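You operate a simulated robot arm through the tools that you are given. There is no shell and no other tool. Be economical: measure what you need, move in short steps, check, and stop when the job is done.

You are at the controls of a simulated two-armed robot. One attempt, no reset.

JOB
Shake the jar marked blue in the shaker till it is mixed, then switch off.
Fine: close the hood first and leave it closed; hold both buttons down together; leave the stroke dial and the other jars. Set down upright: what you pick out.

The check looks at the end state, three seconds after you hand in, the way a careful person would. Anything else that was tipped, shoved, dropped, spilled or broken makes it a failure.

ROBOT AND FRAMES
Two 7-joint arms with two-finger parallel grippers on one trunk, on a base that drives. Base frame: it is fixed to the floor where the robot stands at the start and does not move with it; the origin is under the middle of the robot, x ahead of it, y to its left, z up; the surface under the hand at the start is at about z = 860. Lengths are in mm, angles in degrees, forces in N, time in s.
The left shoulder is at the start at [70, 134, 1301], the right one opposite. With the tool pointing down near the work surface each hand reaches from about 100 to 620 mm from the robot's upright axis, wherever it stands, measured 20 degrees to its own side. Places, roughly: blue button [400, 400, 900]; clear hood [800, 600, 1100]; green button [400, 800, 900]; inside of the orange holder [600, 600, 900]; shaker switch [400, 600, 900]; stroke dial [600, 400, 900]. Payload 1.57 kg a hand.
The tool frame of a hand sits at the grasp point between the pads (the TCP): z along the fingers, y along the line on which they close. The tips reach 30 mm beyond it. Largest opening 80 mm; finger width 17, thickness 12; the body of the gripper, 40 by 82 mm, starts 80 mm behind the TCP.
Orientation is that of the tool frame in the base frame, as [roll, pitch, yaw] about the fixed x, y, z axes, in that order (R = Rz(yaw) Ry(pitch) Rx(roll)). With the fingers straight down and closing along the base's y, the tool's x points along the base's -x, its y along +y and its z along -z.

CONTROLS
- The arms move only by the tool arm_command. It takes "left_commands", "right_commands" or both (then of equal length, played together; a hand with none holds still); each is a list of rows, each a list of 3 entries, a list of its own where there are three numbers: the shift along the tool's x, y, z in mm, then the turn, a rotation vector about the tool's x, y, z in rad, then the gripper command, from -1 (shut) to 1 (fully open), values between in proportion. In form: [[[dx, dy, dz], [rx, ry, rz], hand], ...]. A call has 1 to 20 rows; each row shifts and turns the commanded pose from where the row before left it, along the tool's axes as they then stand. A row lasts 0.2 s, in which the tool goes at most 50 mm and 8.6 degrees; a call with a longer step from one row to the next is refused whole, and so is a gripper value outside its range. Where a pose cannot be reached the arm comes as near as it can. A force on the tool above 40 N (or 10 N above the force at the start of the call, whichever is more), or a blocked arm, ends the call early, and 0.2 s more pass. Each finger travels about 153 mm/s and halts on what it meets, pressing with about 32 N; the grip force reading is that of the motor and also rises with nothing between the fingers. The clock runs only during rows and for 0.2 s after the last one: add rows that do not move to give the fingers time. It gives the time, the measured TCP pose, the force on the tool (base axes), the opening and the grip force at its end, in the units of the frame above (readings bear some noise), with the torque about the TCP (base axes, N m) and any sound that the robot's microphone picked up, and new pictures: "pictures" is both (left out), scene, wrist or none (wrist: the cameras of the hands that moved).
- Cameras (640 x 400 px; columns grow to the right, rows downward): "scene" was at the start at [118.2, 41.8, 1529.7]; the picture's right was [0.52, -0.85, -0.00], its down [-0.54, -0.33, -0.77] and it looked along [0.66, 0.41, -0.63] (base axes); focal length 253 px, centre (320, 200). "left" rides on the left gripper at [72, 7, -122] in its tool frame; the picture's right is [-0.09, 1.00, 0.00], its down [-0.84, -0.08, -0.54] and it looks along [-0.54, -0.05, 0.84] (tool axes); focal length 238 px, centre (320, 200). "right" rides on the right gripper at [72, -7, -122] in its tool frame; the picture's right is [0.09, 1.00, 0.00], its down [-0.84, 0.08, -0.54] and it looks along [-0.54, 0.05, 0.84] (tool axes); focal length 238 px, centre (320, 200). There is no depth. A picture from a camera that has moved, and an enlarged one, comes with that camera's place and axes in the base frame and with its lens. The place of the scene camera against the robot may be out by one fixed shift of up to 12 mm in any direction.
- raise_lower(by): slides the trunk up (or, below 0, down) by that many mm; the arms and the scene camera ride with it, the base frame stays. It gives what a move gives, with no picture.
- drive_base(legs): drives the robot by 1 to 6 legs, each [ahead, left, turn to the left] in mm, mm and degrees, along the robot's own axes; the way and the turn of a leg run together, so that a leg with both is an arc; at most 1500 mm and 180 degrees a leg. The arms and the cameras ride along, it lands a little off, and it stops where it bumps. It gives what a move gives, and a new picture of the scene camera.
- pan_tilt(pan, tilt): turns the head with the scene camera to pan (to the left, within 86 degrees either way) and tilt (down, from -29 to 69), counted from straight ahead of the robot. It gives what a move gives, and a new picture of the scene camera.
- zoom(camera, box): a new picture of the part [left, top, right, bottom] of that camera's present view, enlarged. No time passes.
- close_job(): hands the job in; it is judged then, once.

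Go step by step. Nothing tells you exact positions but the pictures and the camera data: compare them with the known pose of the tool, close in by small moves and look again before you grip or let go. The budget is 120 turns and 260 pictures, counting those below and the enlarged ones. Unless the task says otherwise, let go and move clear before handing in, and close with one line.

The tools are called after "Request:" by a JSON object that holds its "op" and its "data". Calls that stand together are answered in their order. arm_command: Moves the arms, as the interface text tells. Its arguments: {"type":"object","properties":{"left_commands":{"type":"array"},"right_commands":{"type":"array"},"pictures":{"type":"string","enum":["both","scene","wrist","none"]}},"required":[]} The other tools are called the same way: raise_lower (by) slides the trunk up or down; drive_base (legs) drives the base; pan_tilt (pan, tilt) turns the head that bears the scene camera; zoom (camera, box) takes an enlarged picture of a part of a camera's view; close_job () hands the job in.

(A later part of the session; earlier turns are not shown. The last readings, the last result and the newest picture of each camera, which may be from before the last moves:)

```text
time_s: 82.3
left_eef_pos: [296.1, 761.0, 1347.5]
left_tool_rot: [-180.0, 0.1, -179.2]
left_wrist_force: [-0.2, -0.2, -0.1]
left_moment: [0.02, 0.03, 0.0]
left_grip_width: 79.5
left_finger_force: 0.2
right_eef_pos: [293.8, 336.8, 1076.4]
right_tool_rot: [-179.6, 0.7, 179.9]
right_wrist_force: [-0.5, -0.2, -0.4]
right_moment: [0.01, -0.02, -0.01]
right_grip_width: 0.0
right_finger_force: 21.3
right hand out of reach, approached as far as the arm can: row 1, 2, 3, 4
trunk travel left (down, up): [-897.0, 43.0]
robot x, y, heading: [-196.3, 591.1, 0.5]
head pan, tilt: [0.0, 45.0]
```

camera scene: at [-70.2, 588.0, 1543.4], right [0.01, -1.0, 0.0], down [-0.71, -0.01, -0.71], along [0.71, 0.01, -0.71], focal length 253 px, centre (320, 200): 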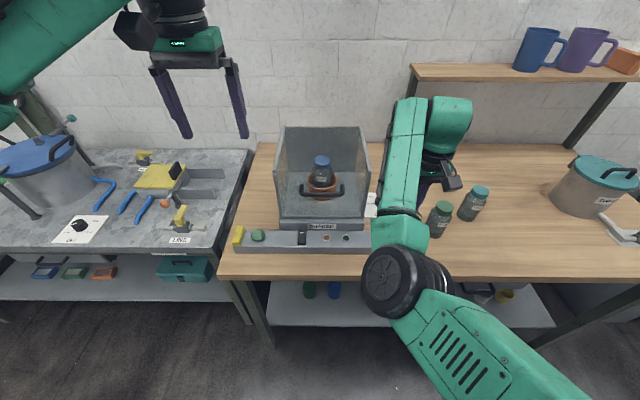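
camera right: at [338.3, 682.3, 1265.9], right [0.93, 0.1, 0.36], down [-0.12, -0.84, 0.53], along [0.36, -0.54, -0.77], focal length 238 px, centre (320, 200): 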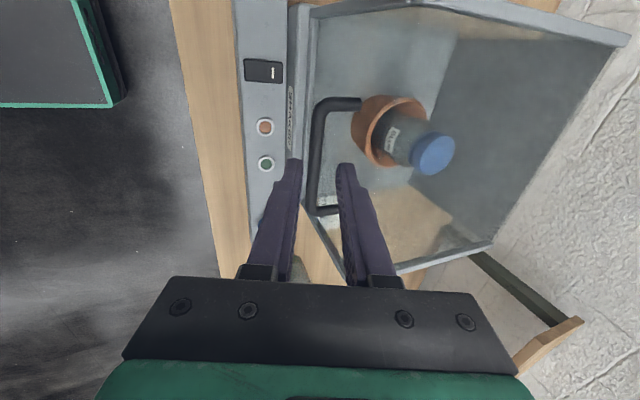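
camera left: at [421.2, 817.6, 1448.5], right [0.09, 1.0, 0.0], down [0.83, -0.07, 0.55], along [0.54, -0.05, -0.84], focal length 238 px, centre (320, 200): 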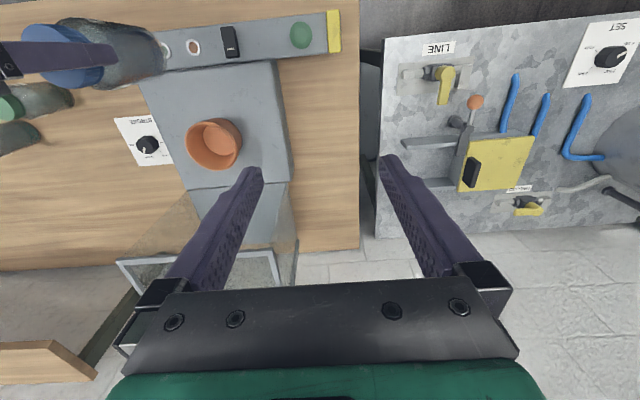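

I'll use this posture as is: place both hands at the button spacing, then drive the base to bring them over the panel. First position both hands at matching offsets and height.

Request:
{"op": "arm_command", "data": {"left_commands": [[[-8, 4, 38], [0, 0, 0], -1], [[-8, 4, 38], [0, 0, 0], -1], [[-8, 4, 38], [0, 0, 0], -1], [[-8, 4, 38], [0, 0, 0], -1], [[-8, 4, 38], [0, 0, 0], -1], [[-8, 3, 37], [0, 0, 0], -1]], "right_commands": [[[-8, 10, -8], [0, 0, 0], -1], [[-8, 10, -8], [0, 0, 0], -1], [[-8, 10, -8], [0, 0, 0], -1], [[-8, 10, -8], [0, 0, 0], -1], [[-8, 10, -6], [0, 0, 0], -1], [[-9, 9, -6], [0, 0, 0], -1]], "pictures": "both"}}

Request:
{"op": "zoom", "data": {"camera": "left", "box": [60, 60, 380, 260]}}

```text
time_s: 83.7
left_eef_pos: [343.4, 785.1, 1118.8]
left_tool_rot: [-179.7, 0.2, -179.3]
left_wrist_force: [0.3, -0.9, -0.2]
left_moment: [-0.02, 0.0, 0.0]
left_grip_width: 0.1
left_finger_force: 21.5
right_eef_pos: [345.7, 400.7, 1114.3]
right_tool_rot: [179.8, -0.1, -179.4]
right_wrist_force: [0.5, 0.4, -0.4]
right_moment: [-0.01, 0.03, -0.01]
right_grip_width: 0.0
right_finger_force: 21.3
right hand out of reach, approached as far as the arm can: row 2
trunk travel left (down, up): [-897.0, 43.0]
robot x, y, heading: [-203.4, 591.0, 0.5]
head pan, tilt: [0.0, 45.0]
camera scene: at [-68.5, 589.1, 1543.2], right [0.01, -1.0, 0.0], down [-0.71, -0.01, -0.71], along [0.71, 0.01, -0.71], focal length 253 px, centre (320, 200)
camera right: at [274.0, 392.8, 1236.2], right [-0.1, 0.99, 0.0], down [0.84, 0.08, 0.54], along [0.54, 0.06, -0.84], focal length 238 px, centre (320, 200)
camera left: at [272.8, 790.6, 1241.4], right [0.08, 1.0, 0.0], down [0.84, -0.07, 0.55], along [0.54, -0.05, -0.84], focal length 238 px, centre (320, 200)
```

scene: 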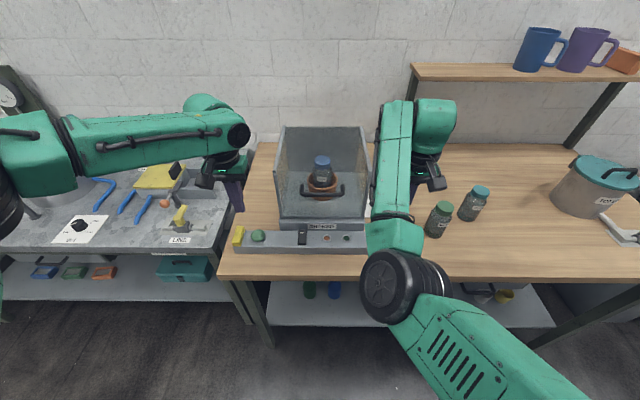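
right: 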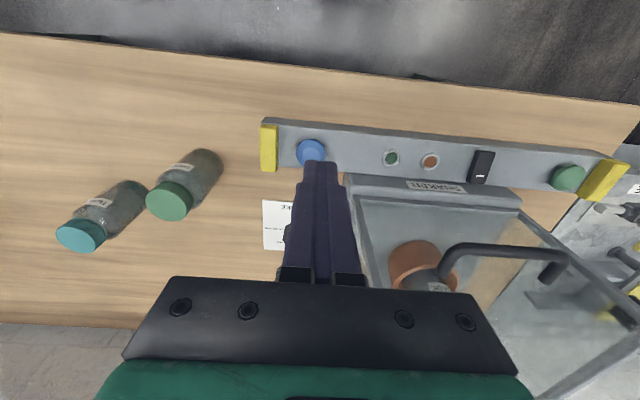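
left: 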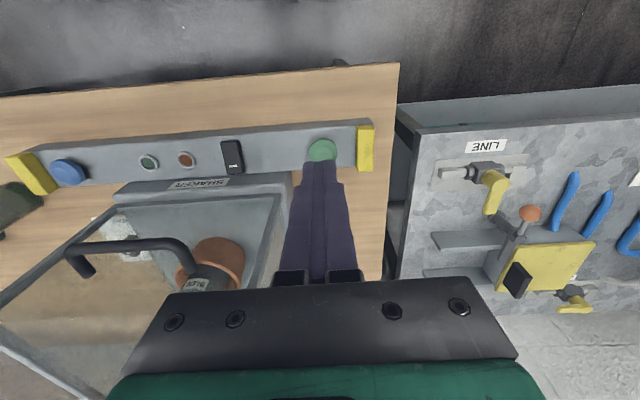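

```text
2.00 times, centred on (220, 160) of left
camera zoom: at [272.8, 790.6, 1241.4], right [0.08, 1.0, 0.0], down [0.84, -0.07, 0.55], along [0.54, -0.05, -0.84], focal length 477 px, centre (520, 280)
```

zoom: 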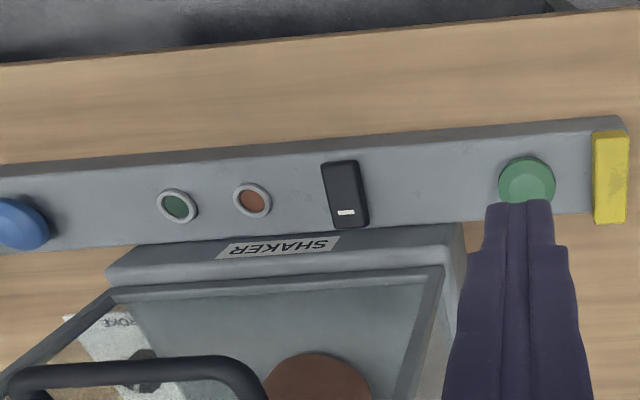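

Button centres: green ≈[396, 784], blue ≈[398, 394]; the switch ≈[400, 648]. I'll look closely at the switch rocker.

Request:
{"op": "zoom", "data": {"camera": "left", "box": [200, 120, 270, 190]}}

Request:
{"op": "zoom", "data": {"camera": "scene", "box": [280, 220, 370, 260]}}

Request:
{"op": "zoom", "data": {"camera": "right", "box": [370, 130, 520, 200]}}

```text
5.71 times, centred on (235, 155) of left
camera zoom: at [272.8, 790.6, 1241.4], right [0.08, 1.0, 0.0], down [0.84, -0.07, 0.55], along [0.54, -0.05, -0.84], focal length 1362 px, centre (806, 457)
```

zoom: 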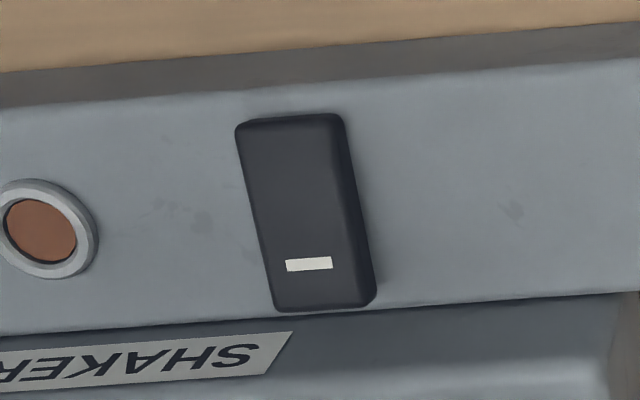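

```text
7.11 times, centred on (325, 240) of scene
camera zoom: at [-68.5, 589.1, 1543.2], right [0.01, -1.0, 0.0], down [-0.71, -0.01, -0.71], along [0.71, 0.01, -0.71], focal length 1797 px, centre (284, -84)
```

zoom: 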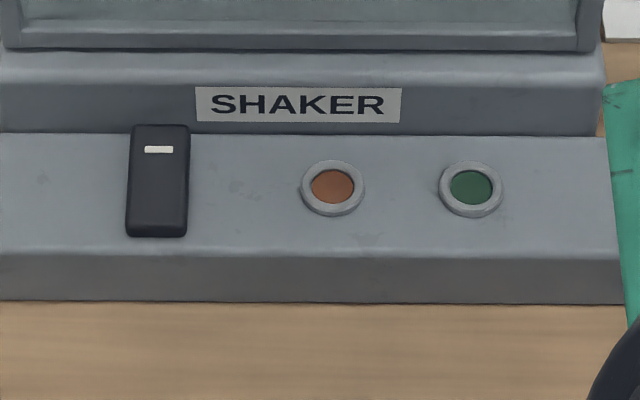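

```text
4.27 times, centred on (445, 165) of right
camera zoom: at [274.0, 392.8, 1236.2], right [-0.1, 0.99, 0.0], down [0.84, 0.08, 0.54], along [0.54, 0.06, -0.84], focal length 1017 px, centre (-213, 349)
```

zoom: 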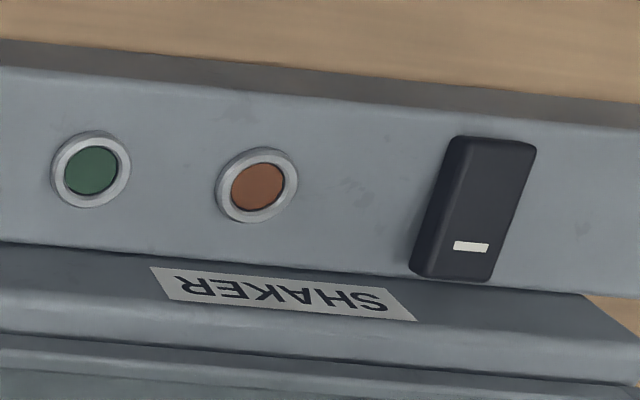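

The rocker's marked far end looks raised (off). The handle bar overhangs the switch, so the left hand must come in tilted. I'll drive ahead 52 mm, then pull the left hand back and tilt it 40°.

Request:
{"op": "drive_base", "data": {"legs": [[52, 0, 0]]}}

Request:
{"op": "arm_command", "data": {"left_commands": [[[30, 0, 0], [0, 0, 0], -1], [[30, 0, 0], [0, 0, 0], -1], [[20, -10, 0], [0, -0.14, 0], -1], [[0, 0, 0], [0, -0.14, 0], -1], [[0, 0, 0], [0, -0.14, 0], -1], [[0, 0, 0], [0, -0.14, 0], -1], [[0, 0, 0], [0, -0.14, 0], -1], [[0, 0, 0], [0, 0, 0], -1]], "pictures": "both"}}

```text
time_s: 84.7
left_eef_pos: [386.9, 783.4, 1125.0]
left_tool_rot: [-179.8, 0.7, -179.3]
left_wrist_force: [-0.3, -0.1, -0.3]
left_moment: [-0.01, -0.07, -0.02]
left_grip_width: 0.1
left_finger_force: 21.4
right_eef_pos: [388.9, 400.3, 1119.2]
right_tool_rot: [179.8, 0.5, -179.5]
right_wrist_force: [-0.4, 0.3, 0.3]
right_moment: [-0.03, -0.05, 0.01]
right_grip_width: 0.1
right_finger_force: 21.6
trunk travel left (down, up): [-897.0, 43.0]
robot x, y, heading: [-142.7, 590.7, 0.5]
head pan, tilt: [0.0, 45.0]
camera scene: at [-29.7, 588.1, 1544.5], right [0.01, -1.0, 0.0], down [-0.7, -0.01, -0.71], along [0.71, 0.01, -0.7], focal length 253 px, centre (320, 200)
```

scene: 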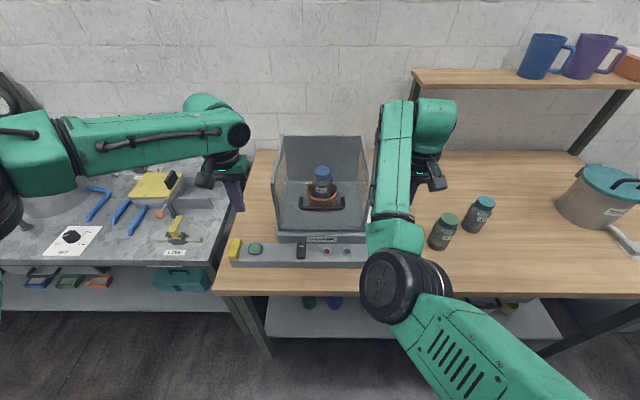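

```text
time_s: 86.5
left_eef_pos: [313.5, 773.0, 1119.8]
left_tool_rot: [-179.7, 40.4, -179.1]
left_wrist_force: [0.9, -0.2, 0.6]
left_moment: [0.0, -0.04, 0.0]
left_grip_width: 0.2
left_finger_force: 21.4
right_eef_pos: [396.4, 399.6, 1113.9]
right_tool_rot: [179.8, 0.1, -179.4]
right_wrist_force: [-0.5, -0.4, 0.0]
right_moment: [0.01, 0.0, 0.01]
right_grip_width: 0.0
right_finger_force: 21.4
trunk travel left (down, up): [-897.0, 43.0]
robot x, y, heading: [-143.9, 590.5, 0.4]
head pan, tilt: [0.0, 45.0]
camera scene: at [-18.1, 588.2, 1543.4], right [0.01, -1.0, 0.0], down [-0.71, -0.01, -0.71], along [0.71, 0.01, -0.71], focal length 253 px, centre (320, 200)
camera left: at [181.7, 777.9, 1166.5], right [0.06, 1.0, 0.06], down [0.29, -0.07, 0.96], along [0.96, -0.04, -0.29], focal length 238 px, centre (320, 200)
```

scene: 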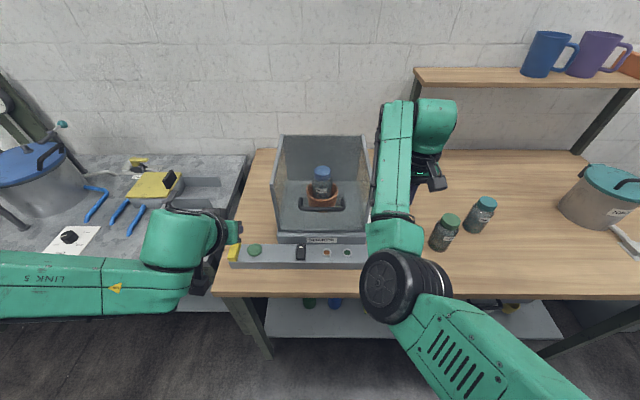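
left: 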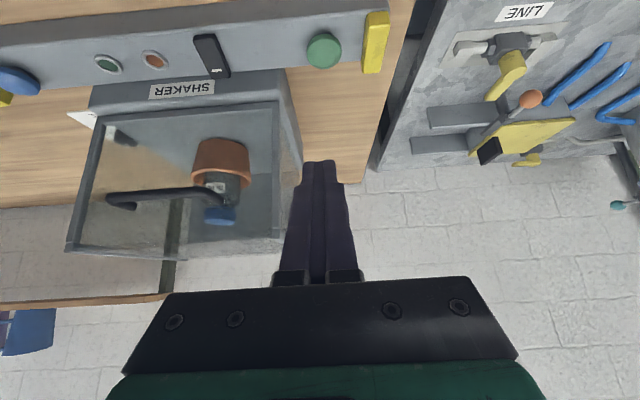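

The tilt works. Moving the left hand over the switch, staying below and in front of the handle.

Request:
{"op": "arm_command", "data": {"left_commands": [[[0, -41, 0], [0, 0, 0], -1], [[0, -41, 0], [0, 0, 0], -1], [[0, -42, 0], [0, 0, 0], -1], [[5.6, 0, 34], [0, 0, 0], -1], [[5.6, 0, 34], [0, 0, 0], -1], [[5.6, 0, 34], [0, 0, 0], -1], [[5.6, 0, 34], [0, 0, 0], -1], [[0, 0, 0], [0, 0, 0], -1]], "pictures": "both"}}

Request:
{"op": "zoom", "data": {"camera": "scene", "box": [220, 170, 400, 280]}}

Request:
{"op": "zoom", "data": {"camera": "right", "box": [350, 100, 640, 280]}}

```text
time_s: 88.3
left_eef_pos: [365.7, 706.5, 1046.0]
left_tool_rot: [-179.8, 40.2, -179.2]
left_wrist_force: [-0.8, -0.3, 0.2]
left_moment: [-0.01, -0.01, 0.01]
left_grip_width: 0.1
left_finger_force: 21.5
left hand out of reach, approached as far as the arm can: row 4, 5, 6, 7
right_eef_pos: [396.3, 399.6, 1114.5]
right_tool_rot: [179.8, 0.1, -179.5]
right_wrist_force: [0.5, -0.4, -0.3]
right_moment: [0.03, 0.0, -0.01]
right_grip_width: 0.1
right_finger_force: 20.9
trunk travel left (down, up): [-897.0, 43.0]
robot x, y, heading: [-143.8, 592.8, 0.2]
head pan, tilt: [0.0, 45.0]
camera scene: at [-18.1, 588.4, 1543.4], right [0.01, -1.0, 0.0], down [-0.71, -0.01, -0.71], along [0.71, 0.01, -0.71], focal length 253 px, centre (320, 200)
camera left: at [232.9, 711.2, 1093.7], right [0.06, 1.0, 0.06], down [0.29, -0.07, 0.96], along [0.96, -0.04, -0.29], focal length 238 px, centre (320, 200)
```

scene: 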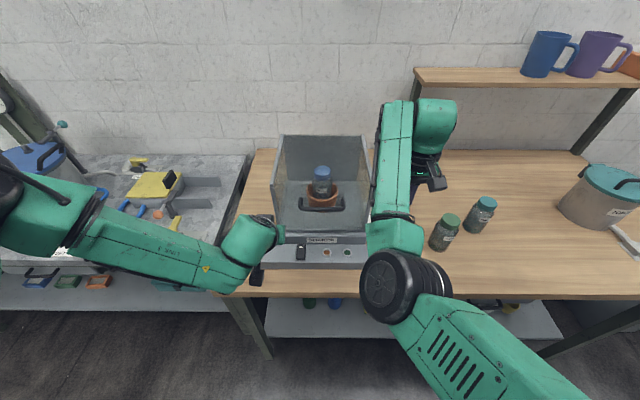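
left: 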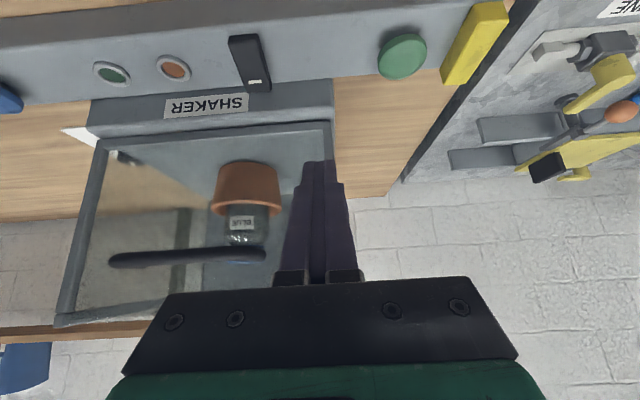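

```text
3.56 times, centred on (310, 225) of scene
camera zoom: at [-18.1, 588.4, 1543.4], right [0.01, -1.0, 0.0], down [-0.71, -0.01, -0.71], along [0.71, 0.01, -0.71], focal length 899 px, centre (356, 111)
```

zoom: 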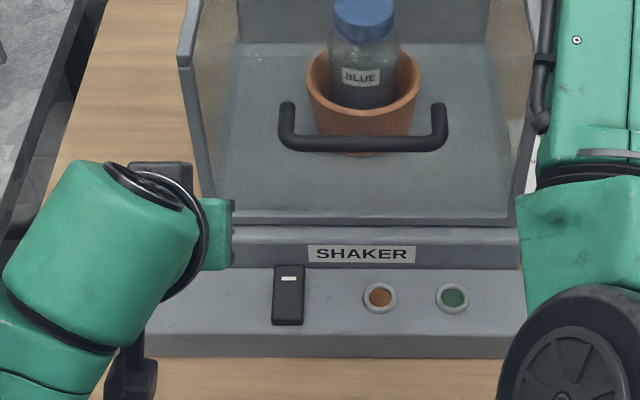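

```text
2.21 times, centred on (495, 190) of right
camera zoom: at [324.6, 391.9, 1236.8], right [-0.1, 0.99, 0.0], down [0.84, 0.08, 0.54], along [0.54, 0.06, -0.84], focal length 526 px, centre (-66, 222)
```

zoom: 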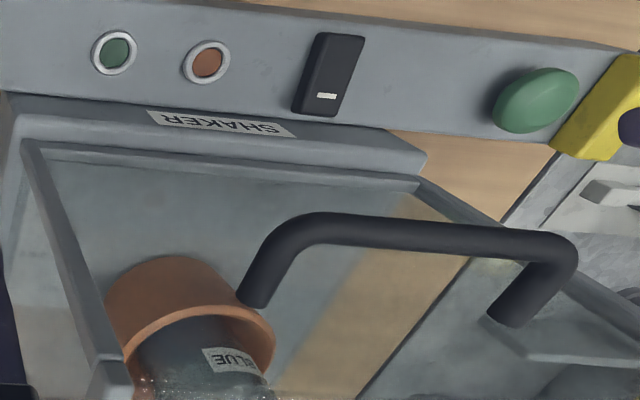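

The left hand can't come further inward, so I'll shift the base right by 57 mm to line it up with the switch.

Request:
{"op": "drive_base", "data": {"legs": [[0, -58, 0]]}}

Request:
{"op": "zoom", "data": {"camera": "left", "box": [160, 0, 480, 200]}}

Request:
{"op": "zoom", "data": {"camera": "right", "box": [350, 60, 640, 240]}}

```text
time_s: 89.2
left_eef_pos: [365.8, 656.4, 1045.5]
left_tool_rot: [-179.2, 40.3, -178.8]
left_wrist_force: [0.2, 0.1, 0.0]
left_moment: [-0.05, 0.07, -0.04]
left_grip_width: 0.5
left_finger_force: 20.6
right_eef_pos: [396.5, 351.1, 1115.6]
right_tool_rot: [-179.7, 0.0, -179.5]
right_wrist_force: [-0.1, -0.3, 0.6]
right_moment: [-0.06, 0.03, 0.02]
right_grip_width: 0.1
right_finger_force: 21.1
trunk travel left (down, up): [-897.0, 43.0]
robot x, y, heading: [-143.7, 530.9, 0.8]
head pan, tilt: [0.0, 45.0]
camera scene: at [-17.4, 542.0, 1543.3], right [0.01, -1.0, 0.01], down [-0.71, -0.01, -0.71], along [0.71, 0.0, -0.71], focal length 253 px, centre (320, 200)
```

scene: 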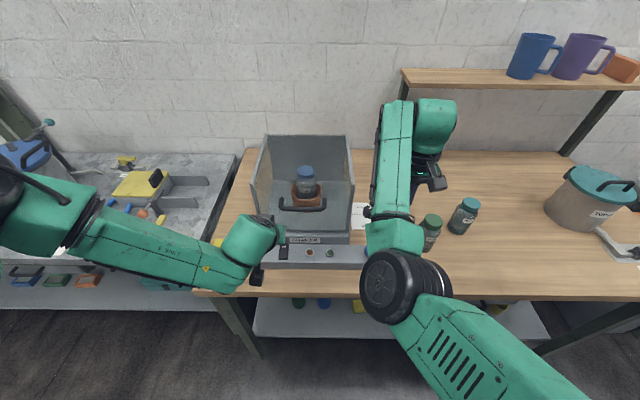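

```text
2.00 times, centred on (320, 100) of left
camera zoom: at [233.4, 661.7, 1092.8], right [0.06, 1.0, 0.05], down [0.29, -0.06, 0.96], along [0.96, -0.04, -0.29], focal length 477 px, centre (320, 400)
```

zoom: 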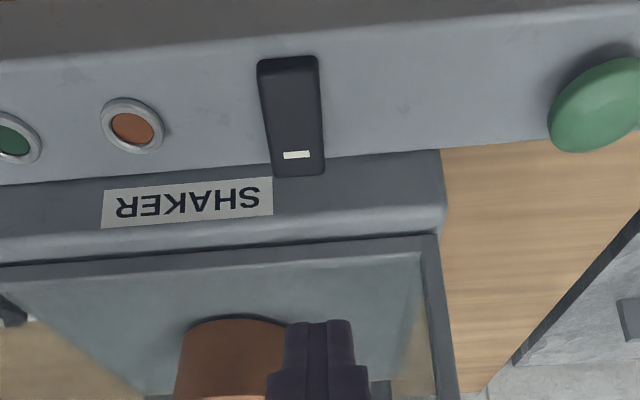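

```text
2.21 times, centred on (495, 150) of right
camera zoom: at [325.4, 343.7, 1238.2], right [-0.1, 0.99, 0.0], down [0.84, 0.09, 0.54], along [0.54, 0.05, -0.84], focal length 526 px, centre (-66, 310)
```

zoom: 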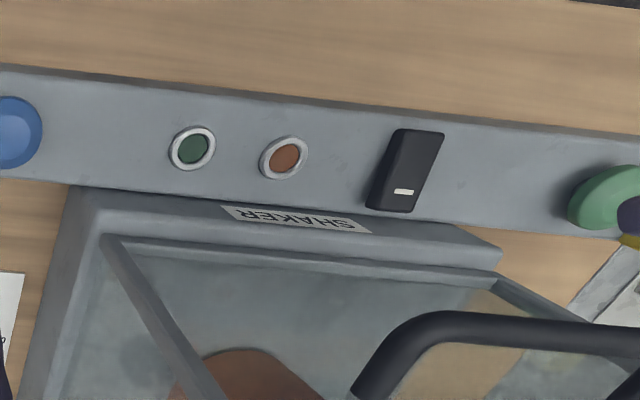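

Request:
{"op": "arm_command", "data": {"left_commands": [[[8.7, 0, 23], [0, 0, 0], -1], [[8.7, 0, 23], [0, 0, 0], -1], [[8.7, 0, 23], [0, 0, 0], -1], [[0, 0, 0], [0, 0, 0], -1]], "pictures": "wrist"}}

Request:
{"op": "zoom", "data": {"camera": "right", "box": [350, 60, 640, 240]}}

```text
time_s: 90.2
left_eef_pos: [371.5, 683.8, 1018.3]
left_tool_rot: [-179.8, 40.3, -179.1]
left_wrist_force: [-0.1, 0.7, -1.0]
left_moment: [-0.01, 0.01, -0.01]
left_grip_width: 0.0
left_finger_force: 20.9
left hand out of reach, approached as far as the arm can: row 1, 2, 3
right_eef_pos: [397.8, 343.3, 1114.0]
right_tool_rot: [179.8, 0.1, -179.3]
right_wrist_force: [-0.6, -0.6, 0.2]
right_moment: [0.02, -0.01, 0.01]
right_grip_width: 0.0
right_finger_force: 21.3
trunk travel left (down, up): [-897.0, 43.0]
robot x, y, heading: [-147.3, 534.7, 0.3]
head pan, tilt: [0.0, 45.0]
camera left: at [238.2, 687.2, 1065.0], right [0.06, 1.0, 0.06], down [0.29, -0.07, 0.95], along [0.96, -0.04, -0.29], focal length 238 px, centre (320, 200)
```

left: 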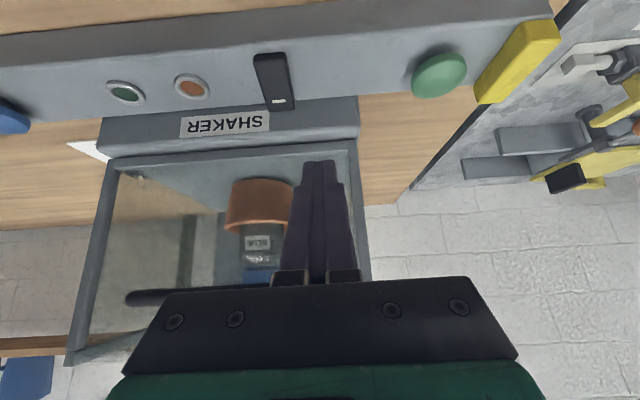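

```text
2.21 times, centred on (495, 150) of right
camera zoom: at [325.4, 334.5, 1236.7], right [-0.1, 0.99, 0.0], down [0.84, 0.08, 0.54], along [0.54, 0.06, -0.84], focal length 526 px, centre (-66, 310)
```

zoom: 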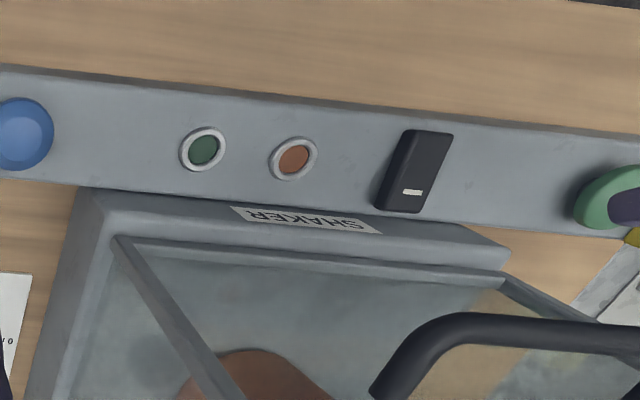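

The arm itself is at a limit here, but base and trunk moves keep its pose. I'll use those to bring the fingertip just above the marked end of the switch.

Request:
{"op": "drive_base", "data": {"legs": [[20, -34, 0]]}}

Request:
{"op": "raise_lower", "data": {"by": -50}}

Request:
{"op": "zoom", "data": {"camera": "right", "box": [350, 40, 640, 220]}}

Request:
{"op": "zoom", "data": {"camera": "left", "box": [160, 0, 480, 200]}}

```text
time_s: 91.1
left_eef_pos: [387.1, 656.5, 1019.0]
left_tool_rot: [-179.2, 40.5, -178.7]
left_wrist_force: [0.0, 0.9, -0.9]
left_moment: [-0.04, -0.02, -0.05]
left_grip_width: 0.0
left_finger_force: 21.5
right_eef_pos: [413.4, 316.9, 1116.3]
right_tool_rot: [-179.8, 0.3, -179.3]
right_wrist_force: [-0.6, 1.0, 0.3]
right_moment: [-0.05, -0.04, 0.0]
right_grip_width: 0.0
right_finger_force: 21.8
trunk travel left (down, up): [-897.0, 43.0]
robot x, y, heading: [-125.4, 501.1, 0.6]
head pan, tilt: [0.0, 45.0]
camera scene: at [-2.9, 507.3, 1543.8], right [0.01, -1.0, 0.01], down [-0.7, -0.01, -0.71], along [0.71, 0.0, -0.7], focal length 253 px, centre (320, 200)
```

scene: 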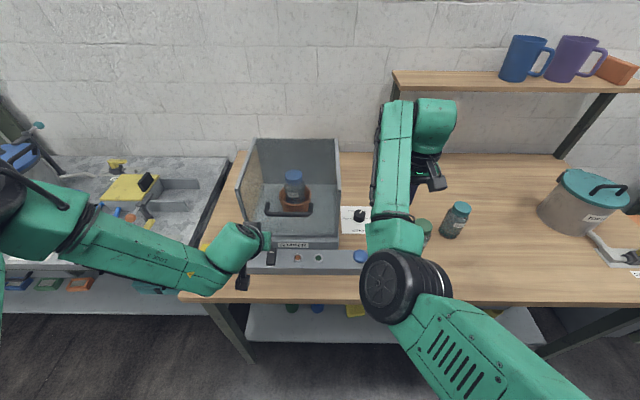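

```text
time_s: 92.0
left_eef_pos: [390.4, 649.5, 967.5]
left_tool_rot: [-179.7, 40.4, -179.2]
left_wrist_force: [-0.3, 0.3, -0.2]
left_moment: [-0.01, 0.0, 0.03]
left_grip_width: 0.1
left_finger_force: 21.4
right_eef_pos: [417.9, 310.5, 1064.3]
right_tool_rot: [179.8, 0.1, -179.4]
right_wrist_force: [-0.2, -0.3, -0.5]
right_moment: [0.02, -0.03, 0.01]
right_grip_width: 0.1
right_finger_force: 21.3
trunk travel left (down, up): [-847.0, 93.0]
robot x, y, heading: [-123.5, 500.2, 0.5]
head pan, tilt: [0.0, 45.0]
```

```text
2.21 times, centred on (495, 130) of right
camera zoom: at [345.7, 301.4, 1186.4], right [-0.1, 0.99, 0.0], down [0.84, 0.08, 0.54], along [0.54, 0.06, -0.84], focal length 526 px, centre (-66, 354)
```

zoom: 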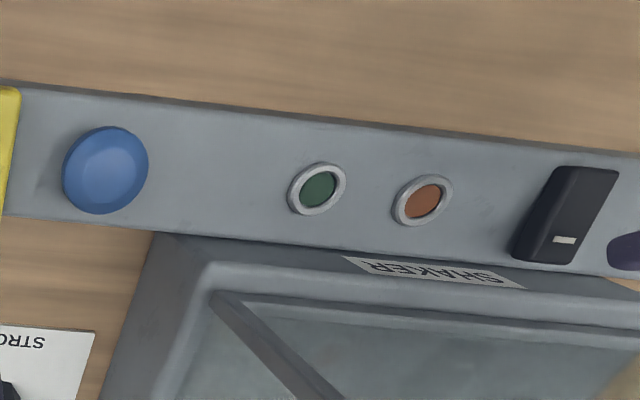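

```text
2.00 times, centred on (320, 100) of left
camera zoom: at [258.2, 653.9, 1014.8], right [0.06, 1.0, 0.06], down [0.29, -0.07, 0.95], along [0.96, -0.04, -0.29], focal length 477 px, centre (320, 400)
```

zoom: 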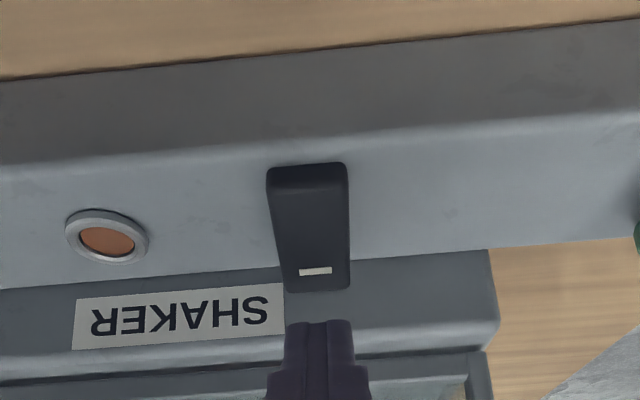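

Laterally aligned (fingertip y≈649, mark at y≈648.6, x≈419). I'll drive 12 mm ahead and lower to near contact.

Request:
{"op": "drive_base", "data": {"legs": [[13, 0, 0]]}}

Request:
{"op": "raise_lower", "data": {"by": -17}}

Request:
{"op": "zoom", "data": {"camera": "left", "box": [160, 0, 480, 200]}}

Request:
{"op": "zoom", "data": {"camera": "right", "box": [480, 80, 640, 200]}}

```text
time_s: 92.8
left_eef_pos: [399.6, 651.0, 969.1]
left_tool_rot: [-179.7, 40.5, -179.1]
left_wrist_force: [-0.4, -0.3, 0.5]
left_moment: [0.02, -0.01, -0.02]
left_grip_width: 0.0
left_finger_force: 21.8
right_eef_pos: [427.0, 311.0, 1066.7]
right_tool_rot: [179.8, 0.2, -179.4]
right_wrist_force: [-1.0, 0.1, 0.2]
right_moment: [0.0, -0.03, 0.04]
right_grip_width: 0.0
right_finger_force: 21.2
trunk travel left (down, up): [-847.0, 93.0]
robot x, y, heading: [-108.6, 499.8, 0.3]
head pan, tilt: [0.0, 45.0]
camera scene: at [10.8, 498.5, 1493.8], right [0.01, -1.0, 0.0], down [-0.7, -0.01, -0.71], along [0.71, 0.01, -0.7], focal length 253 px, centre (320, 200)
```

scene: 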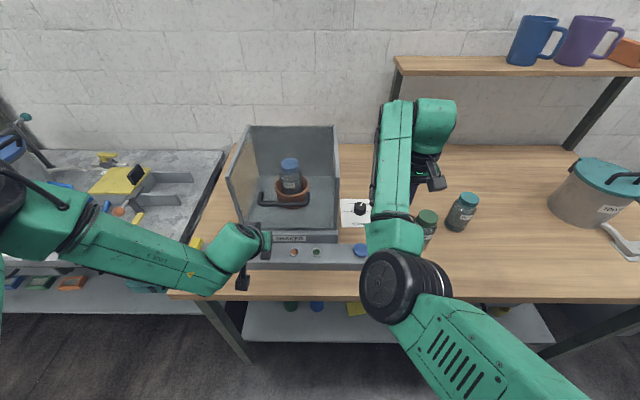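

```text
time_s: 93.4
left_eef_pos: [402.3, 650.8, 950.7]
left_tool_rot: [-179.6, 40.4, -178.9]
left_wrist_force: [0.2, -0.2, -0.4]
left_moment: [-0.01, 0.01, 0.02]
left_grip_width: 0.4
left_finger_force: 21.8
right_eef_pos: [428.4, 310.8, 1048.3]
right_tool_rot: [179.8, 0.1, -179.4]
right_wrist_force: [-0.2, 1.0, -0.4]
right_moment: [-0.01, 0.01, 0.0]
right_grip_width: 0.0
right_finger_force: 21.3
trunk travel left (down, up): [-830.0, 110.0]
robot x, y, heading: [-108.6, 501.2, 0.7]
head pan, tilt: [0.0, 45.0]
```

```text
2.00 times, centred on (320, 100) of left
camera zoom: at [270.1, 655.2, 998.1], right [0.06, 1.0, 0.06], down [0.29, -0.07, 0.96], along [0.96, -0.04, -0.29], focal length 477 px, centre (320, 400)
```

zoom: 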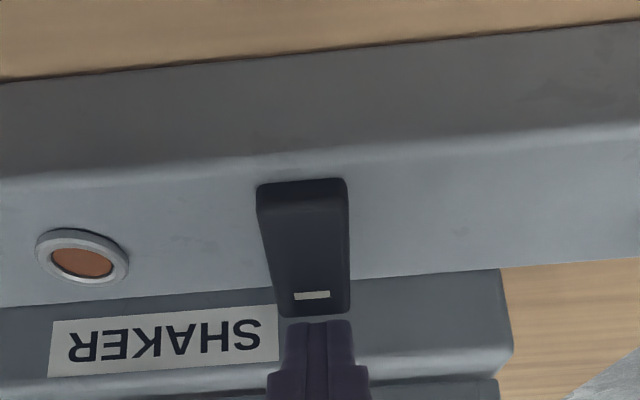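

```text
3.33 times, centred on (560, 140) of right
camera zoom: at [357.4, 302.8, 1170.3], right [-0.1, 0.99, 0.0], down [0.83, 0.09, 0.54], along [0.54, 0.06, -0.84], focal length 794 px, centre (-480, 400)
```

zoom: 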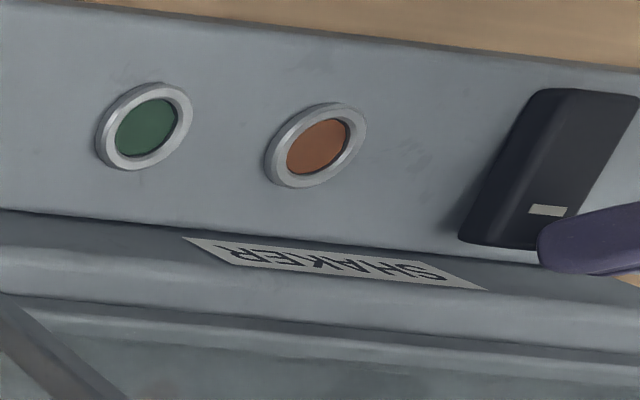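

The geometry shows the marked far end is raised (z≈909) and the near end low, so it is off now. The tip is above the far end; lowering to press it.

Request:
{"op": "raise_lower", "data": {"by": -12}}

Request:
{"op": "raise_lower", "data": {"by": -5}}

Request:
{"op": "zoom", "data": {"camera": "left", "box": [160, 0, 480, 200]}}

```text
time_s: 94.0
left_eef_pos: [405.2, 650.6, 941.1]
left_tool_rot: [-179.8, 40.7, -179.1]
left_wrist_force: [4.0, 1.0, 10.5]
left_moment: [0.01, -0.26, 0.02]
left_grip_width: 0.2
left_finger_force: 21.2
right_eef_pos: [429.3, 309.6, 1035.4]
right_tool_rot: [179.8, 0.2, -179.5]
right_wrist_force: [0.2, -0.1, 0.2]
right_moment: [0.02, -0.01, 0.02]
right_grip_width: 0.0
right_finger_force: 21.4
trunk travel left (down, up): [-818.0, 122.0]
robot x, y, heading: [-109.7, 496.1, 0.6]
head pan, tilt: [0.0, 45.0]
heard: click
```

```text
time_s: 94.8
left_eef_pos: [405.6, 650.4, 941.1]
left_tool_rot: [-179.7, 41.4, -179.1]
left_wrist_force: [-1.7, -0.2, 8.8]
left_moment: [0.01, -0.09, 0.01]
left_grip_width: 0.0
left_finger_force: 21.0
right_eef_pos: [428.5, 310.5, 1030.9]
right_tool_rot: [179.8, 0.2, -179.4]
right_wrist_force: [-0.2, -0.2, 0.6]
right_moment: [0.0, 0.0, 0.0]
right_grip_width: 0.3
right_finger_force: 21.4
trunk travel left (down, up): [-814.0, 126.0]
robot x, y, heading: [-111.1, 497.1, 0.7]
head pan, tilt: [0.0, 45.0]
stopped: the force on the tool passed its limit at 40 N (the readings are from after the stop); the commanded pose is now the measured one
```

```text
2.00 times, centred on (320, 100) of left
camera zoom: at [272.7, 654.6, 984.8], right [0.06, 1.0, 0.06], down [0.27, -0.07, 0.96], along [0.96, -0.04, -0.27], focal length 477 px, centre (320, 400)
```

zoom: 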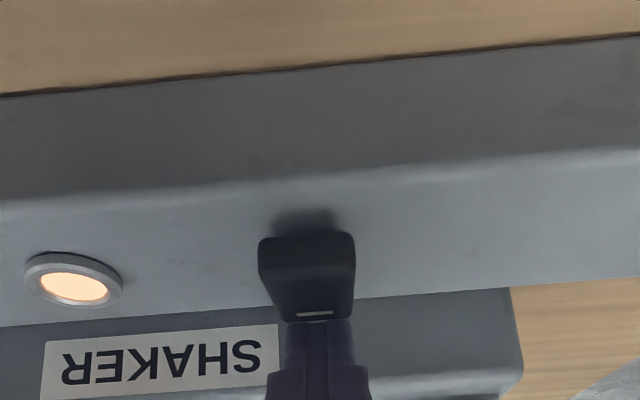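

It clicked and the orange lamp lit: power is on. Now I'll lift, drive so the right hand is over the blue button, and straighten the left hand over the green one.

Request:
{"op": "raise_lower", "data": {"by": 80}}

Request:
{"op": "drive_base", "data": {"legs": [[-31, 83, 0]]}}

Request:
{"op": "arm_command", "data": {"left_commands": [[[0, 25, -20], [0, 0, 0], -1], [[0, 25, -20], [0, 0, 0], -1], [[0, 0, 0], [0, 0.142, 0], -1], [[0, 0, 0], [0, 0.142, 0], -1], [[0, 0, 0], [0, 0.142, 0], -1], [[0, 0, 0], [0, 0.142, 0], -1], [[0, 0, 0], [0, 0.142, 0], -1], [[0, 0, 0], [0, 0, 0], -1]], "pictures": "wrist"}}

Request:
{"op": "zoom", "data": {"camera": "right", "box": [200, 40, 520, 240]}}

```text
time_s: 95.9
left_eef_pos: [406.6, 651.2, 1018.2]
left_tool_rot: [-179.9, 41.0, -179.1]
left_wrist_force: [-1.0, 0.8, -0.4]
left_moment: [0.01, 0.05, 0.01]
left_grip_width: 0.0
left_finger_force: 21.4
right_eef_pos: [428.8, 311.6, 1111.8]
right_tool_rot: [179.8, 0.1, -179.3]
right_wrist_force: [0.4, 0.3, -0.1]
right_moment: [0.0, 0.01, 0.0]
right_grip_width: 0.1
right_finger_force: 21.6
trunk travel left (down, up): [-894.0, 46.0]
robot x, y, heading: [-107.7, 505.4, 0.5]
head pan, tilt: [0.0, 45.0]
```

```text
time_s: 97.0
left_eef_pos: [378.4, 727.5, 1016.8]
left_tool_rot: [179.8, 40.9, -179.5]
left_wrist_force: [0.3, -0.2, -0.1]
left_moment: [0.02, 0.02, 0.02]
left_grip_width: 0.1
left_finger_force: 21.6
right_eef_pos: [401.0, 386.4, 1109.0]
right_tool_rot: [179.6, -0.1, -179.4]
right_wrist_force: [-0.4, -0.4, -0.5]
right_moment: [0.03, -0.03, -0.01]
right_grip_width: 0.0
right_finger_force: 21.0
trunk travel left (down, up): [-894.0, 46.0]
robot x, y, heading: [-142.5, 578.7, 0.8]
head pan, tilt: [0.0, 45.0]
camera scene: at [-13.1, 572.8, 1539.6], right [0.01, -1.0, 0.0], down [-0.71, 0.0, -0.71], along [0.71, 0.01, -0.71], focal length 253 px, centre (320, 200)
```

scene: 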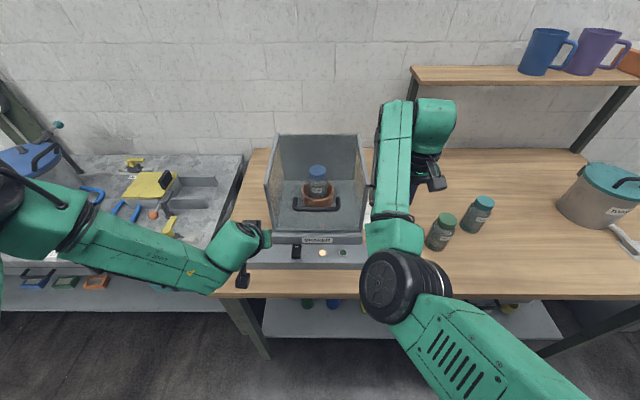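

```text
time_s: 98.8
left_eef_pos: [348.6, 780.4, 1048.7]
left_tool_rot: [-179.8, 0.2, -179.3]
left_wrist_force: [0.2, 0.4, 0.1]
left_moment: [-0.02, -0.07, 0.02]
left_grip_width: 0.0
left_finger_force: 21.3
right_eef_pos: [398.7, 390.4, 1111.8]
right_tool_rot: [179.9, 0.1, -179.4]
right_wrist_force: [0.3, -0.3, 1.4]
right_moment: [0.04, -0.01, 0.03]
right_grip_width: 0.0
right_finger_force: 21.7
trunk travel left (down, up): [-894.0, 46.0]
robot x, y, heading: [-144.4, 579.8, 0.6]
head pan, tilt: [0.0, 45.0]
camera left: at [277.4, 785.9, 1170.9], right [0.08, 1.0, 0.0], down [0.83, -0.07, 0.55], along [0.54, -0.05, -0.84], focal length 238 px, centre (320, 200)
```

left: 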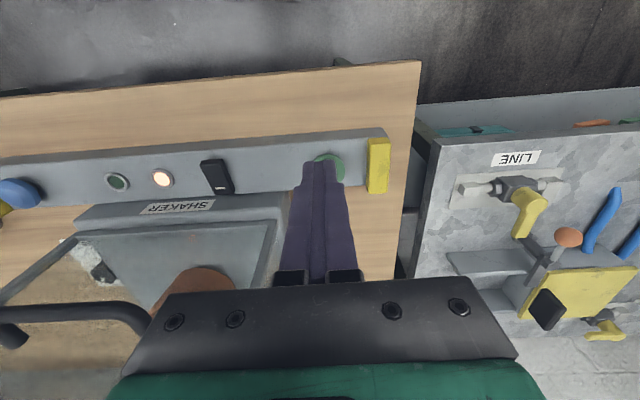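

```text
2.00 times, centred on (360, 140) of right
camera zoom: at [326.6, 382.6, 1233.5], right [-0.1, 0.99, 0.0], down [0.84, 0.08, 0.54], along [0.54, 0.06, -0.84], focal length 477 px, centre (240, 320)
```

zoom: 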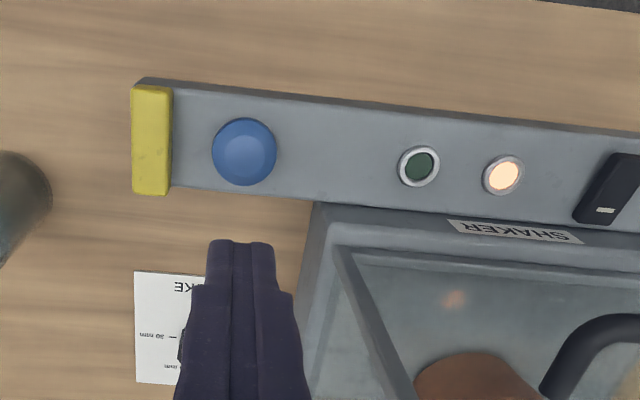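

Right hand is over the blue button ([400, 395]) within 4 mm. Bringing the left hand over green at the same height, then lowering both with the trunk.

Request:
{"op": "arm_command", "data": {"left_commands": [[[-12, 0.5, -16], [0, 0, 0], -1], [[-12, 1, -16], [0, 0, 0], -1], [[-11, 1, -16], [0, 0, 0], -1], [[-11, 0.5, -15], [0, 0, 0], -1], [[0, 0, 0], [0, 0, 0], -1]], "right_commands": [[[0, 1, 0], [0, 0, 0], -1], [[0, 1, 0], [0, 0, 0], -1], [[0, 1, 0], [0, 0, 0], -1], [[0, 1, 0], [0, 0, 0], -1], [[0, 0, 0], [0, 0, 0], -1]], "pictures": "none"}}

Request:
{"op": "raise_lower", "data": {"by": -125}}

Request:
{"op": "zoom", "data": {"camera": "left", "box": [240, 90, 400, 210]}}

Request:
{"op": "zoom", "data": {"camera": "right", "box": [240, 90, 400, 210]}}

Request:
{"op": "zoom", "data": {"camera": "scene", "box": [200, 100, 480, 280]}}

```text
time_s: 100.0
left_eef_pos: [395.6, 784.3, 1111.8]
left_tool_rot: [-179.8, 0.4, -179.3]
left_wrist_force: [-0.6, 0.5, -0.8]
left_moment: [-0.01, -0.01, 0.01]
left_grip_width: 0.1
left_finger_force: 21.7
right_eef_pos: [399.9, 394.5, 1109.3]
right_tool_rot: [179.8, 0.2, -179.4]
right_wrist_force: [-0.9, -0.5, -0.2]
right_moment: [-0.01, -0.05, -0.02]
right_grip_width: 0.1
right_finger_force: 20.9
trunk travel left (down, up): [-894.0, 46.0]
robot x, y, heading: [-145.1, 582.2, 0.4]
head pan, tilt: [0.0, 45.0]
```

```text
time_s: 101.6
left_eef_pos: [395.7, 784.8, 986.6]
left_tool_rot: [-179.8, 0.5, -179.2]
left_wrist_force: [-0.6, -0.5, 0.0]
left_moment: [0.0, -0.02, -0.04]
left_grip_width: 0.0
left_finger_force: 21.4
right_eef_pos: [400.7, 394.6, 986.1]
right_tool_rot: [179.9, 0.1, -179.5]
right_wrist_force: [1.3, -0.6, 0.0]
right_moment: [0.01, -0.01, 0.01]
right_grip_width: 0.2
right_finger_force: 21.7
trunk travel left (down, up): [-769.0, 171.0]
robot x, y, heading: [-145.3, 579.3, 0.6]
head pan, tilt: [0.0, 45.0]
```

```text
3.33 times, centred on (320, 150) of left
camera zoom: at [323.6, 790.1, 1108.7], right [0.08, 1.0, 0.0], down [0.83, -0.07, 0.55], along [0.55, -0.05, -0.84], focal length 794 px, centre (320, 367)
```

zoom: 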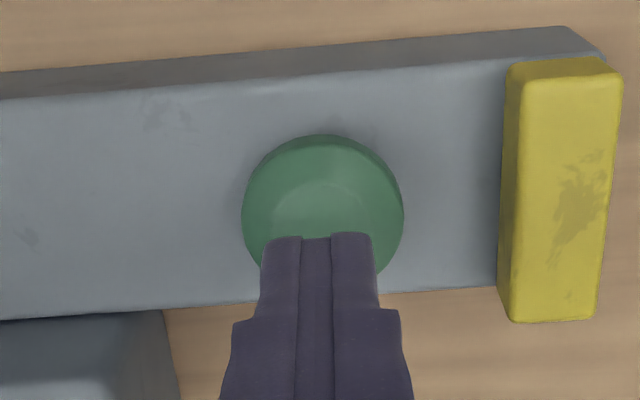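

```text
3.33 times, centred on (320, 150) of right
camera zoom: at [328.0, 386.9, 1107.6], right [-0.1, 0.99, 0.0], down [0.84, 0.08, 0.54], along [0.54, 0.06, -0.84], focal length 794 px, centre (320, 367)
```

zoom: 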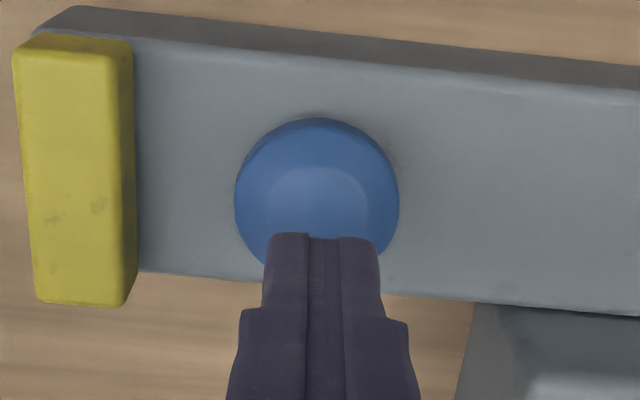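

```text
2.22 times, centred on (340, 190) of scene
camera zoom: at [-15.8, 579.0, 1414.9], right [0.01, -1.0, 0.0], down [-0.71, -0.01, -0.71], along [0.71, 0.01, -0.71], focal length 562 px, centre (276, 222)
```

zoom: 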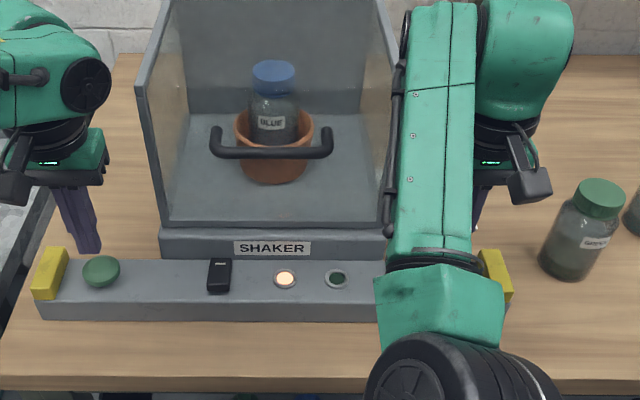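

Both fingers are centred on the buttons. Lowering in steps until both touch.

Request:
{"op": "raise_lower", "data": {"by": -22}}

Request:
{"op": "raise_lower", "data": {"by": -6}}

```text
time_s: 102.2
left_eef_pos: [394.8, 785.5, 963.6]
left_tool_rot: [-179.8, 0.3, -179.3]
left_wrist_force: [-0.4, 0.1, -0.3]
left_moment: [-0.01, 0.02, -0.01]
left_grip_width: 0.3
left_finger_force: 21.2
right_eef_pos: [399.5, 394.5, 963.7]
right_tool_rot: [179.9, 0.1, -179.4]
right_wrist_force: [-0.4, 0.6, 0.1]
right_moment: [-0.01, -0.03, 0.0]
right_grip_width: 0.1
right_finger_force: 21.2
trunk travel left (down, up): [-747.0, 193.0]
robot x, y, heading: [-142.0, 580.0, 0.5]
head pan, tilt: [0.0, 45.0]
```

```text
time_s: 102.8
left_eef_pos: [396.0, 785.6, 957.3]
left_tool_rot: [-179.8, 0.4, -179.4]
left_wrist_force: [0.2, -1.2, -0.4]
left_moment: [-0.01, -0.01, 0.04]
left_grip_width: 0.1
left_finger_force: 21.8
right_eef_pos: [400.0, 395.4, 957.1]
right_tool_rot: [179.9, 0.1, -179.3]
right_wrist_force: [0.3, -0.2, -0.2]
right_moment: [-0.01, 0.0, 0.0]
right_grip_width: 0.0
right_finger_force: 21.4
trunk travel left (down, up): [-741.0, 199.0]
robot x, y, heading: [-145.0, 580.2, 0.5]
head pan, tilt: [0.0, 45.0]
```

Request:
{"op": "raise_lower", "data": {"by": -6}}

Request:
{"op": "raise_lower", "data": {"by": -5}}

```text
time_s: 103.3
left_eef_pos: [394.9, 784.5, 952.2]
left_tool_rot: [-179.8, 0.4, -179.3]
left_wrist_force: [-0.5, -0.3, 2.1]
left_moment: [0.04, 0.02, 0.0]
left_grip_width: 0.0
left_finger_force: 21.3
right_eef_pos: [399.6, 394.2, 952.2]
right_tool_rot: [179.9, 0.2, -179.3]
right_wrist_force: [1.2, 0.2, 3.4]
right_moment: [-0.01, -0.01, 0.0]
right_grip_width: 0.0
right_finger_force: 21.4
trunk travel left (down, up): [-735.0, 205.0]
robot x, y, heading: [-146.2, 584.0, 0.4]
head pan, tilt: [0.0, 45.0]
```

```text
time_s: 103.9
left_eef_pos: [394.6, 783.6, 948.5]
left_tool_rot: [-179.8, 0.5, -179.3]
left_wrist_force: [0.2, -0.9, 5.0]
left_moment: [0.0, 0.04, -0.05]
left_grip_width: 0.1
left_finger_force: 21.7
right_eef_pos: [398.4, 394.9, 947.2]
right_tool_rot: [179.9, 0.2, -179.4]
right_wrist_force: [2.9, 1.8, 5.2]
right_moment: [0.04, -0.03, -0.03]
right_grip_width: 0.0
right_finger_force: 21.6
trunk travel left (down, up): [-730.0, 210.0]
robot x, y, heading: [-141.2, 579.8, 0.5]
head pan, tilt: [0.0, 45.0]
heard: click, click
```

Two clicks: both buttons are down together. I'll hold with rows of no motion and watch the jar and lamps.

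Request:
{"op": "arm_command", "data": {"left_commands": [[[0, 0, 1], [0, 0, 0], -1], [[0, 0, 0], [0, 0, 0], -1], [[0, 0, 0], [0, 0, 0], -1], [[0, 0, 0], [0, 0, 0], -1], [[0, 0, 0], [0, 0, 0], -1]], "right_commands": [[[0, 0, 1], [0, 0, 0], -1], [[0, 0, 0], [0, 0, 0], -1], [[0, 0, 0], [0, 0, 0], -1], [[0, 0, 0], [0, 0, 0], -1], [[0, 0, 0], [0, 0, 0], -1]], "pictures": "none"}}

Request:
{"op": "zoom", "data": {"camera": "scene", "box": [220, 70, 400, 250]}}

```text
time_s: 105.1
left_eef_pos: [394.4, 786.0, 947.4]
left_tool_rot: [-179.8, 0.5, -179.3]
left_wrist_force: [0.0, -2.6, 3.8]
left_moment: [-0.08, 0.06, 0.01]
left_grip_width: 0.0
left_finger_force: 21.3
right_eef_pos: [398.9, 395.7, 947.4]
right_tool_rot: [179.9, 0.2, -179.5]
right_wrist_force: [5.3, 2.6, 12.0]
right_moment: [0.06, -0.13, 0.02]
right_grip_width: 0.0
right_finger_force: 21.5
trunk travel left (down, up): [-730.0, 210.0]
robot x, y, heading: [-140.8, 580.3, 0.8]
head pan, tilt: [0.0, 45.0]
```

```text
2.22 times, centred on (310, 160) of scene
camera zoom: at [-17.1, 579.3, 1376.1], right [0.01, -1.0, 0.0], down [-0.71, -0.01, -0.71], along [0.71, 0.01, -0.71], focal length 562 px, centre (342, 289)
```

zoom: 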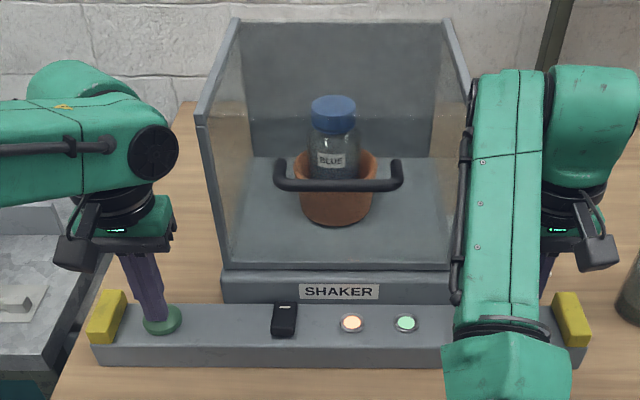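

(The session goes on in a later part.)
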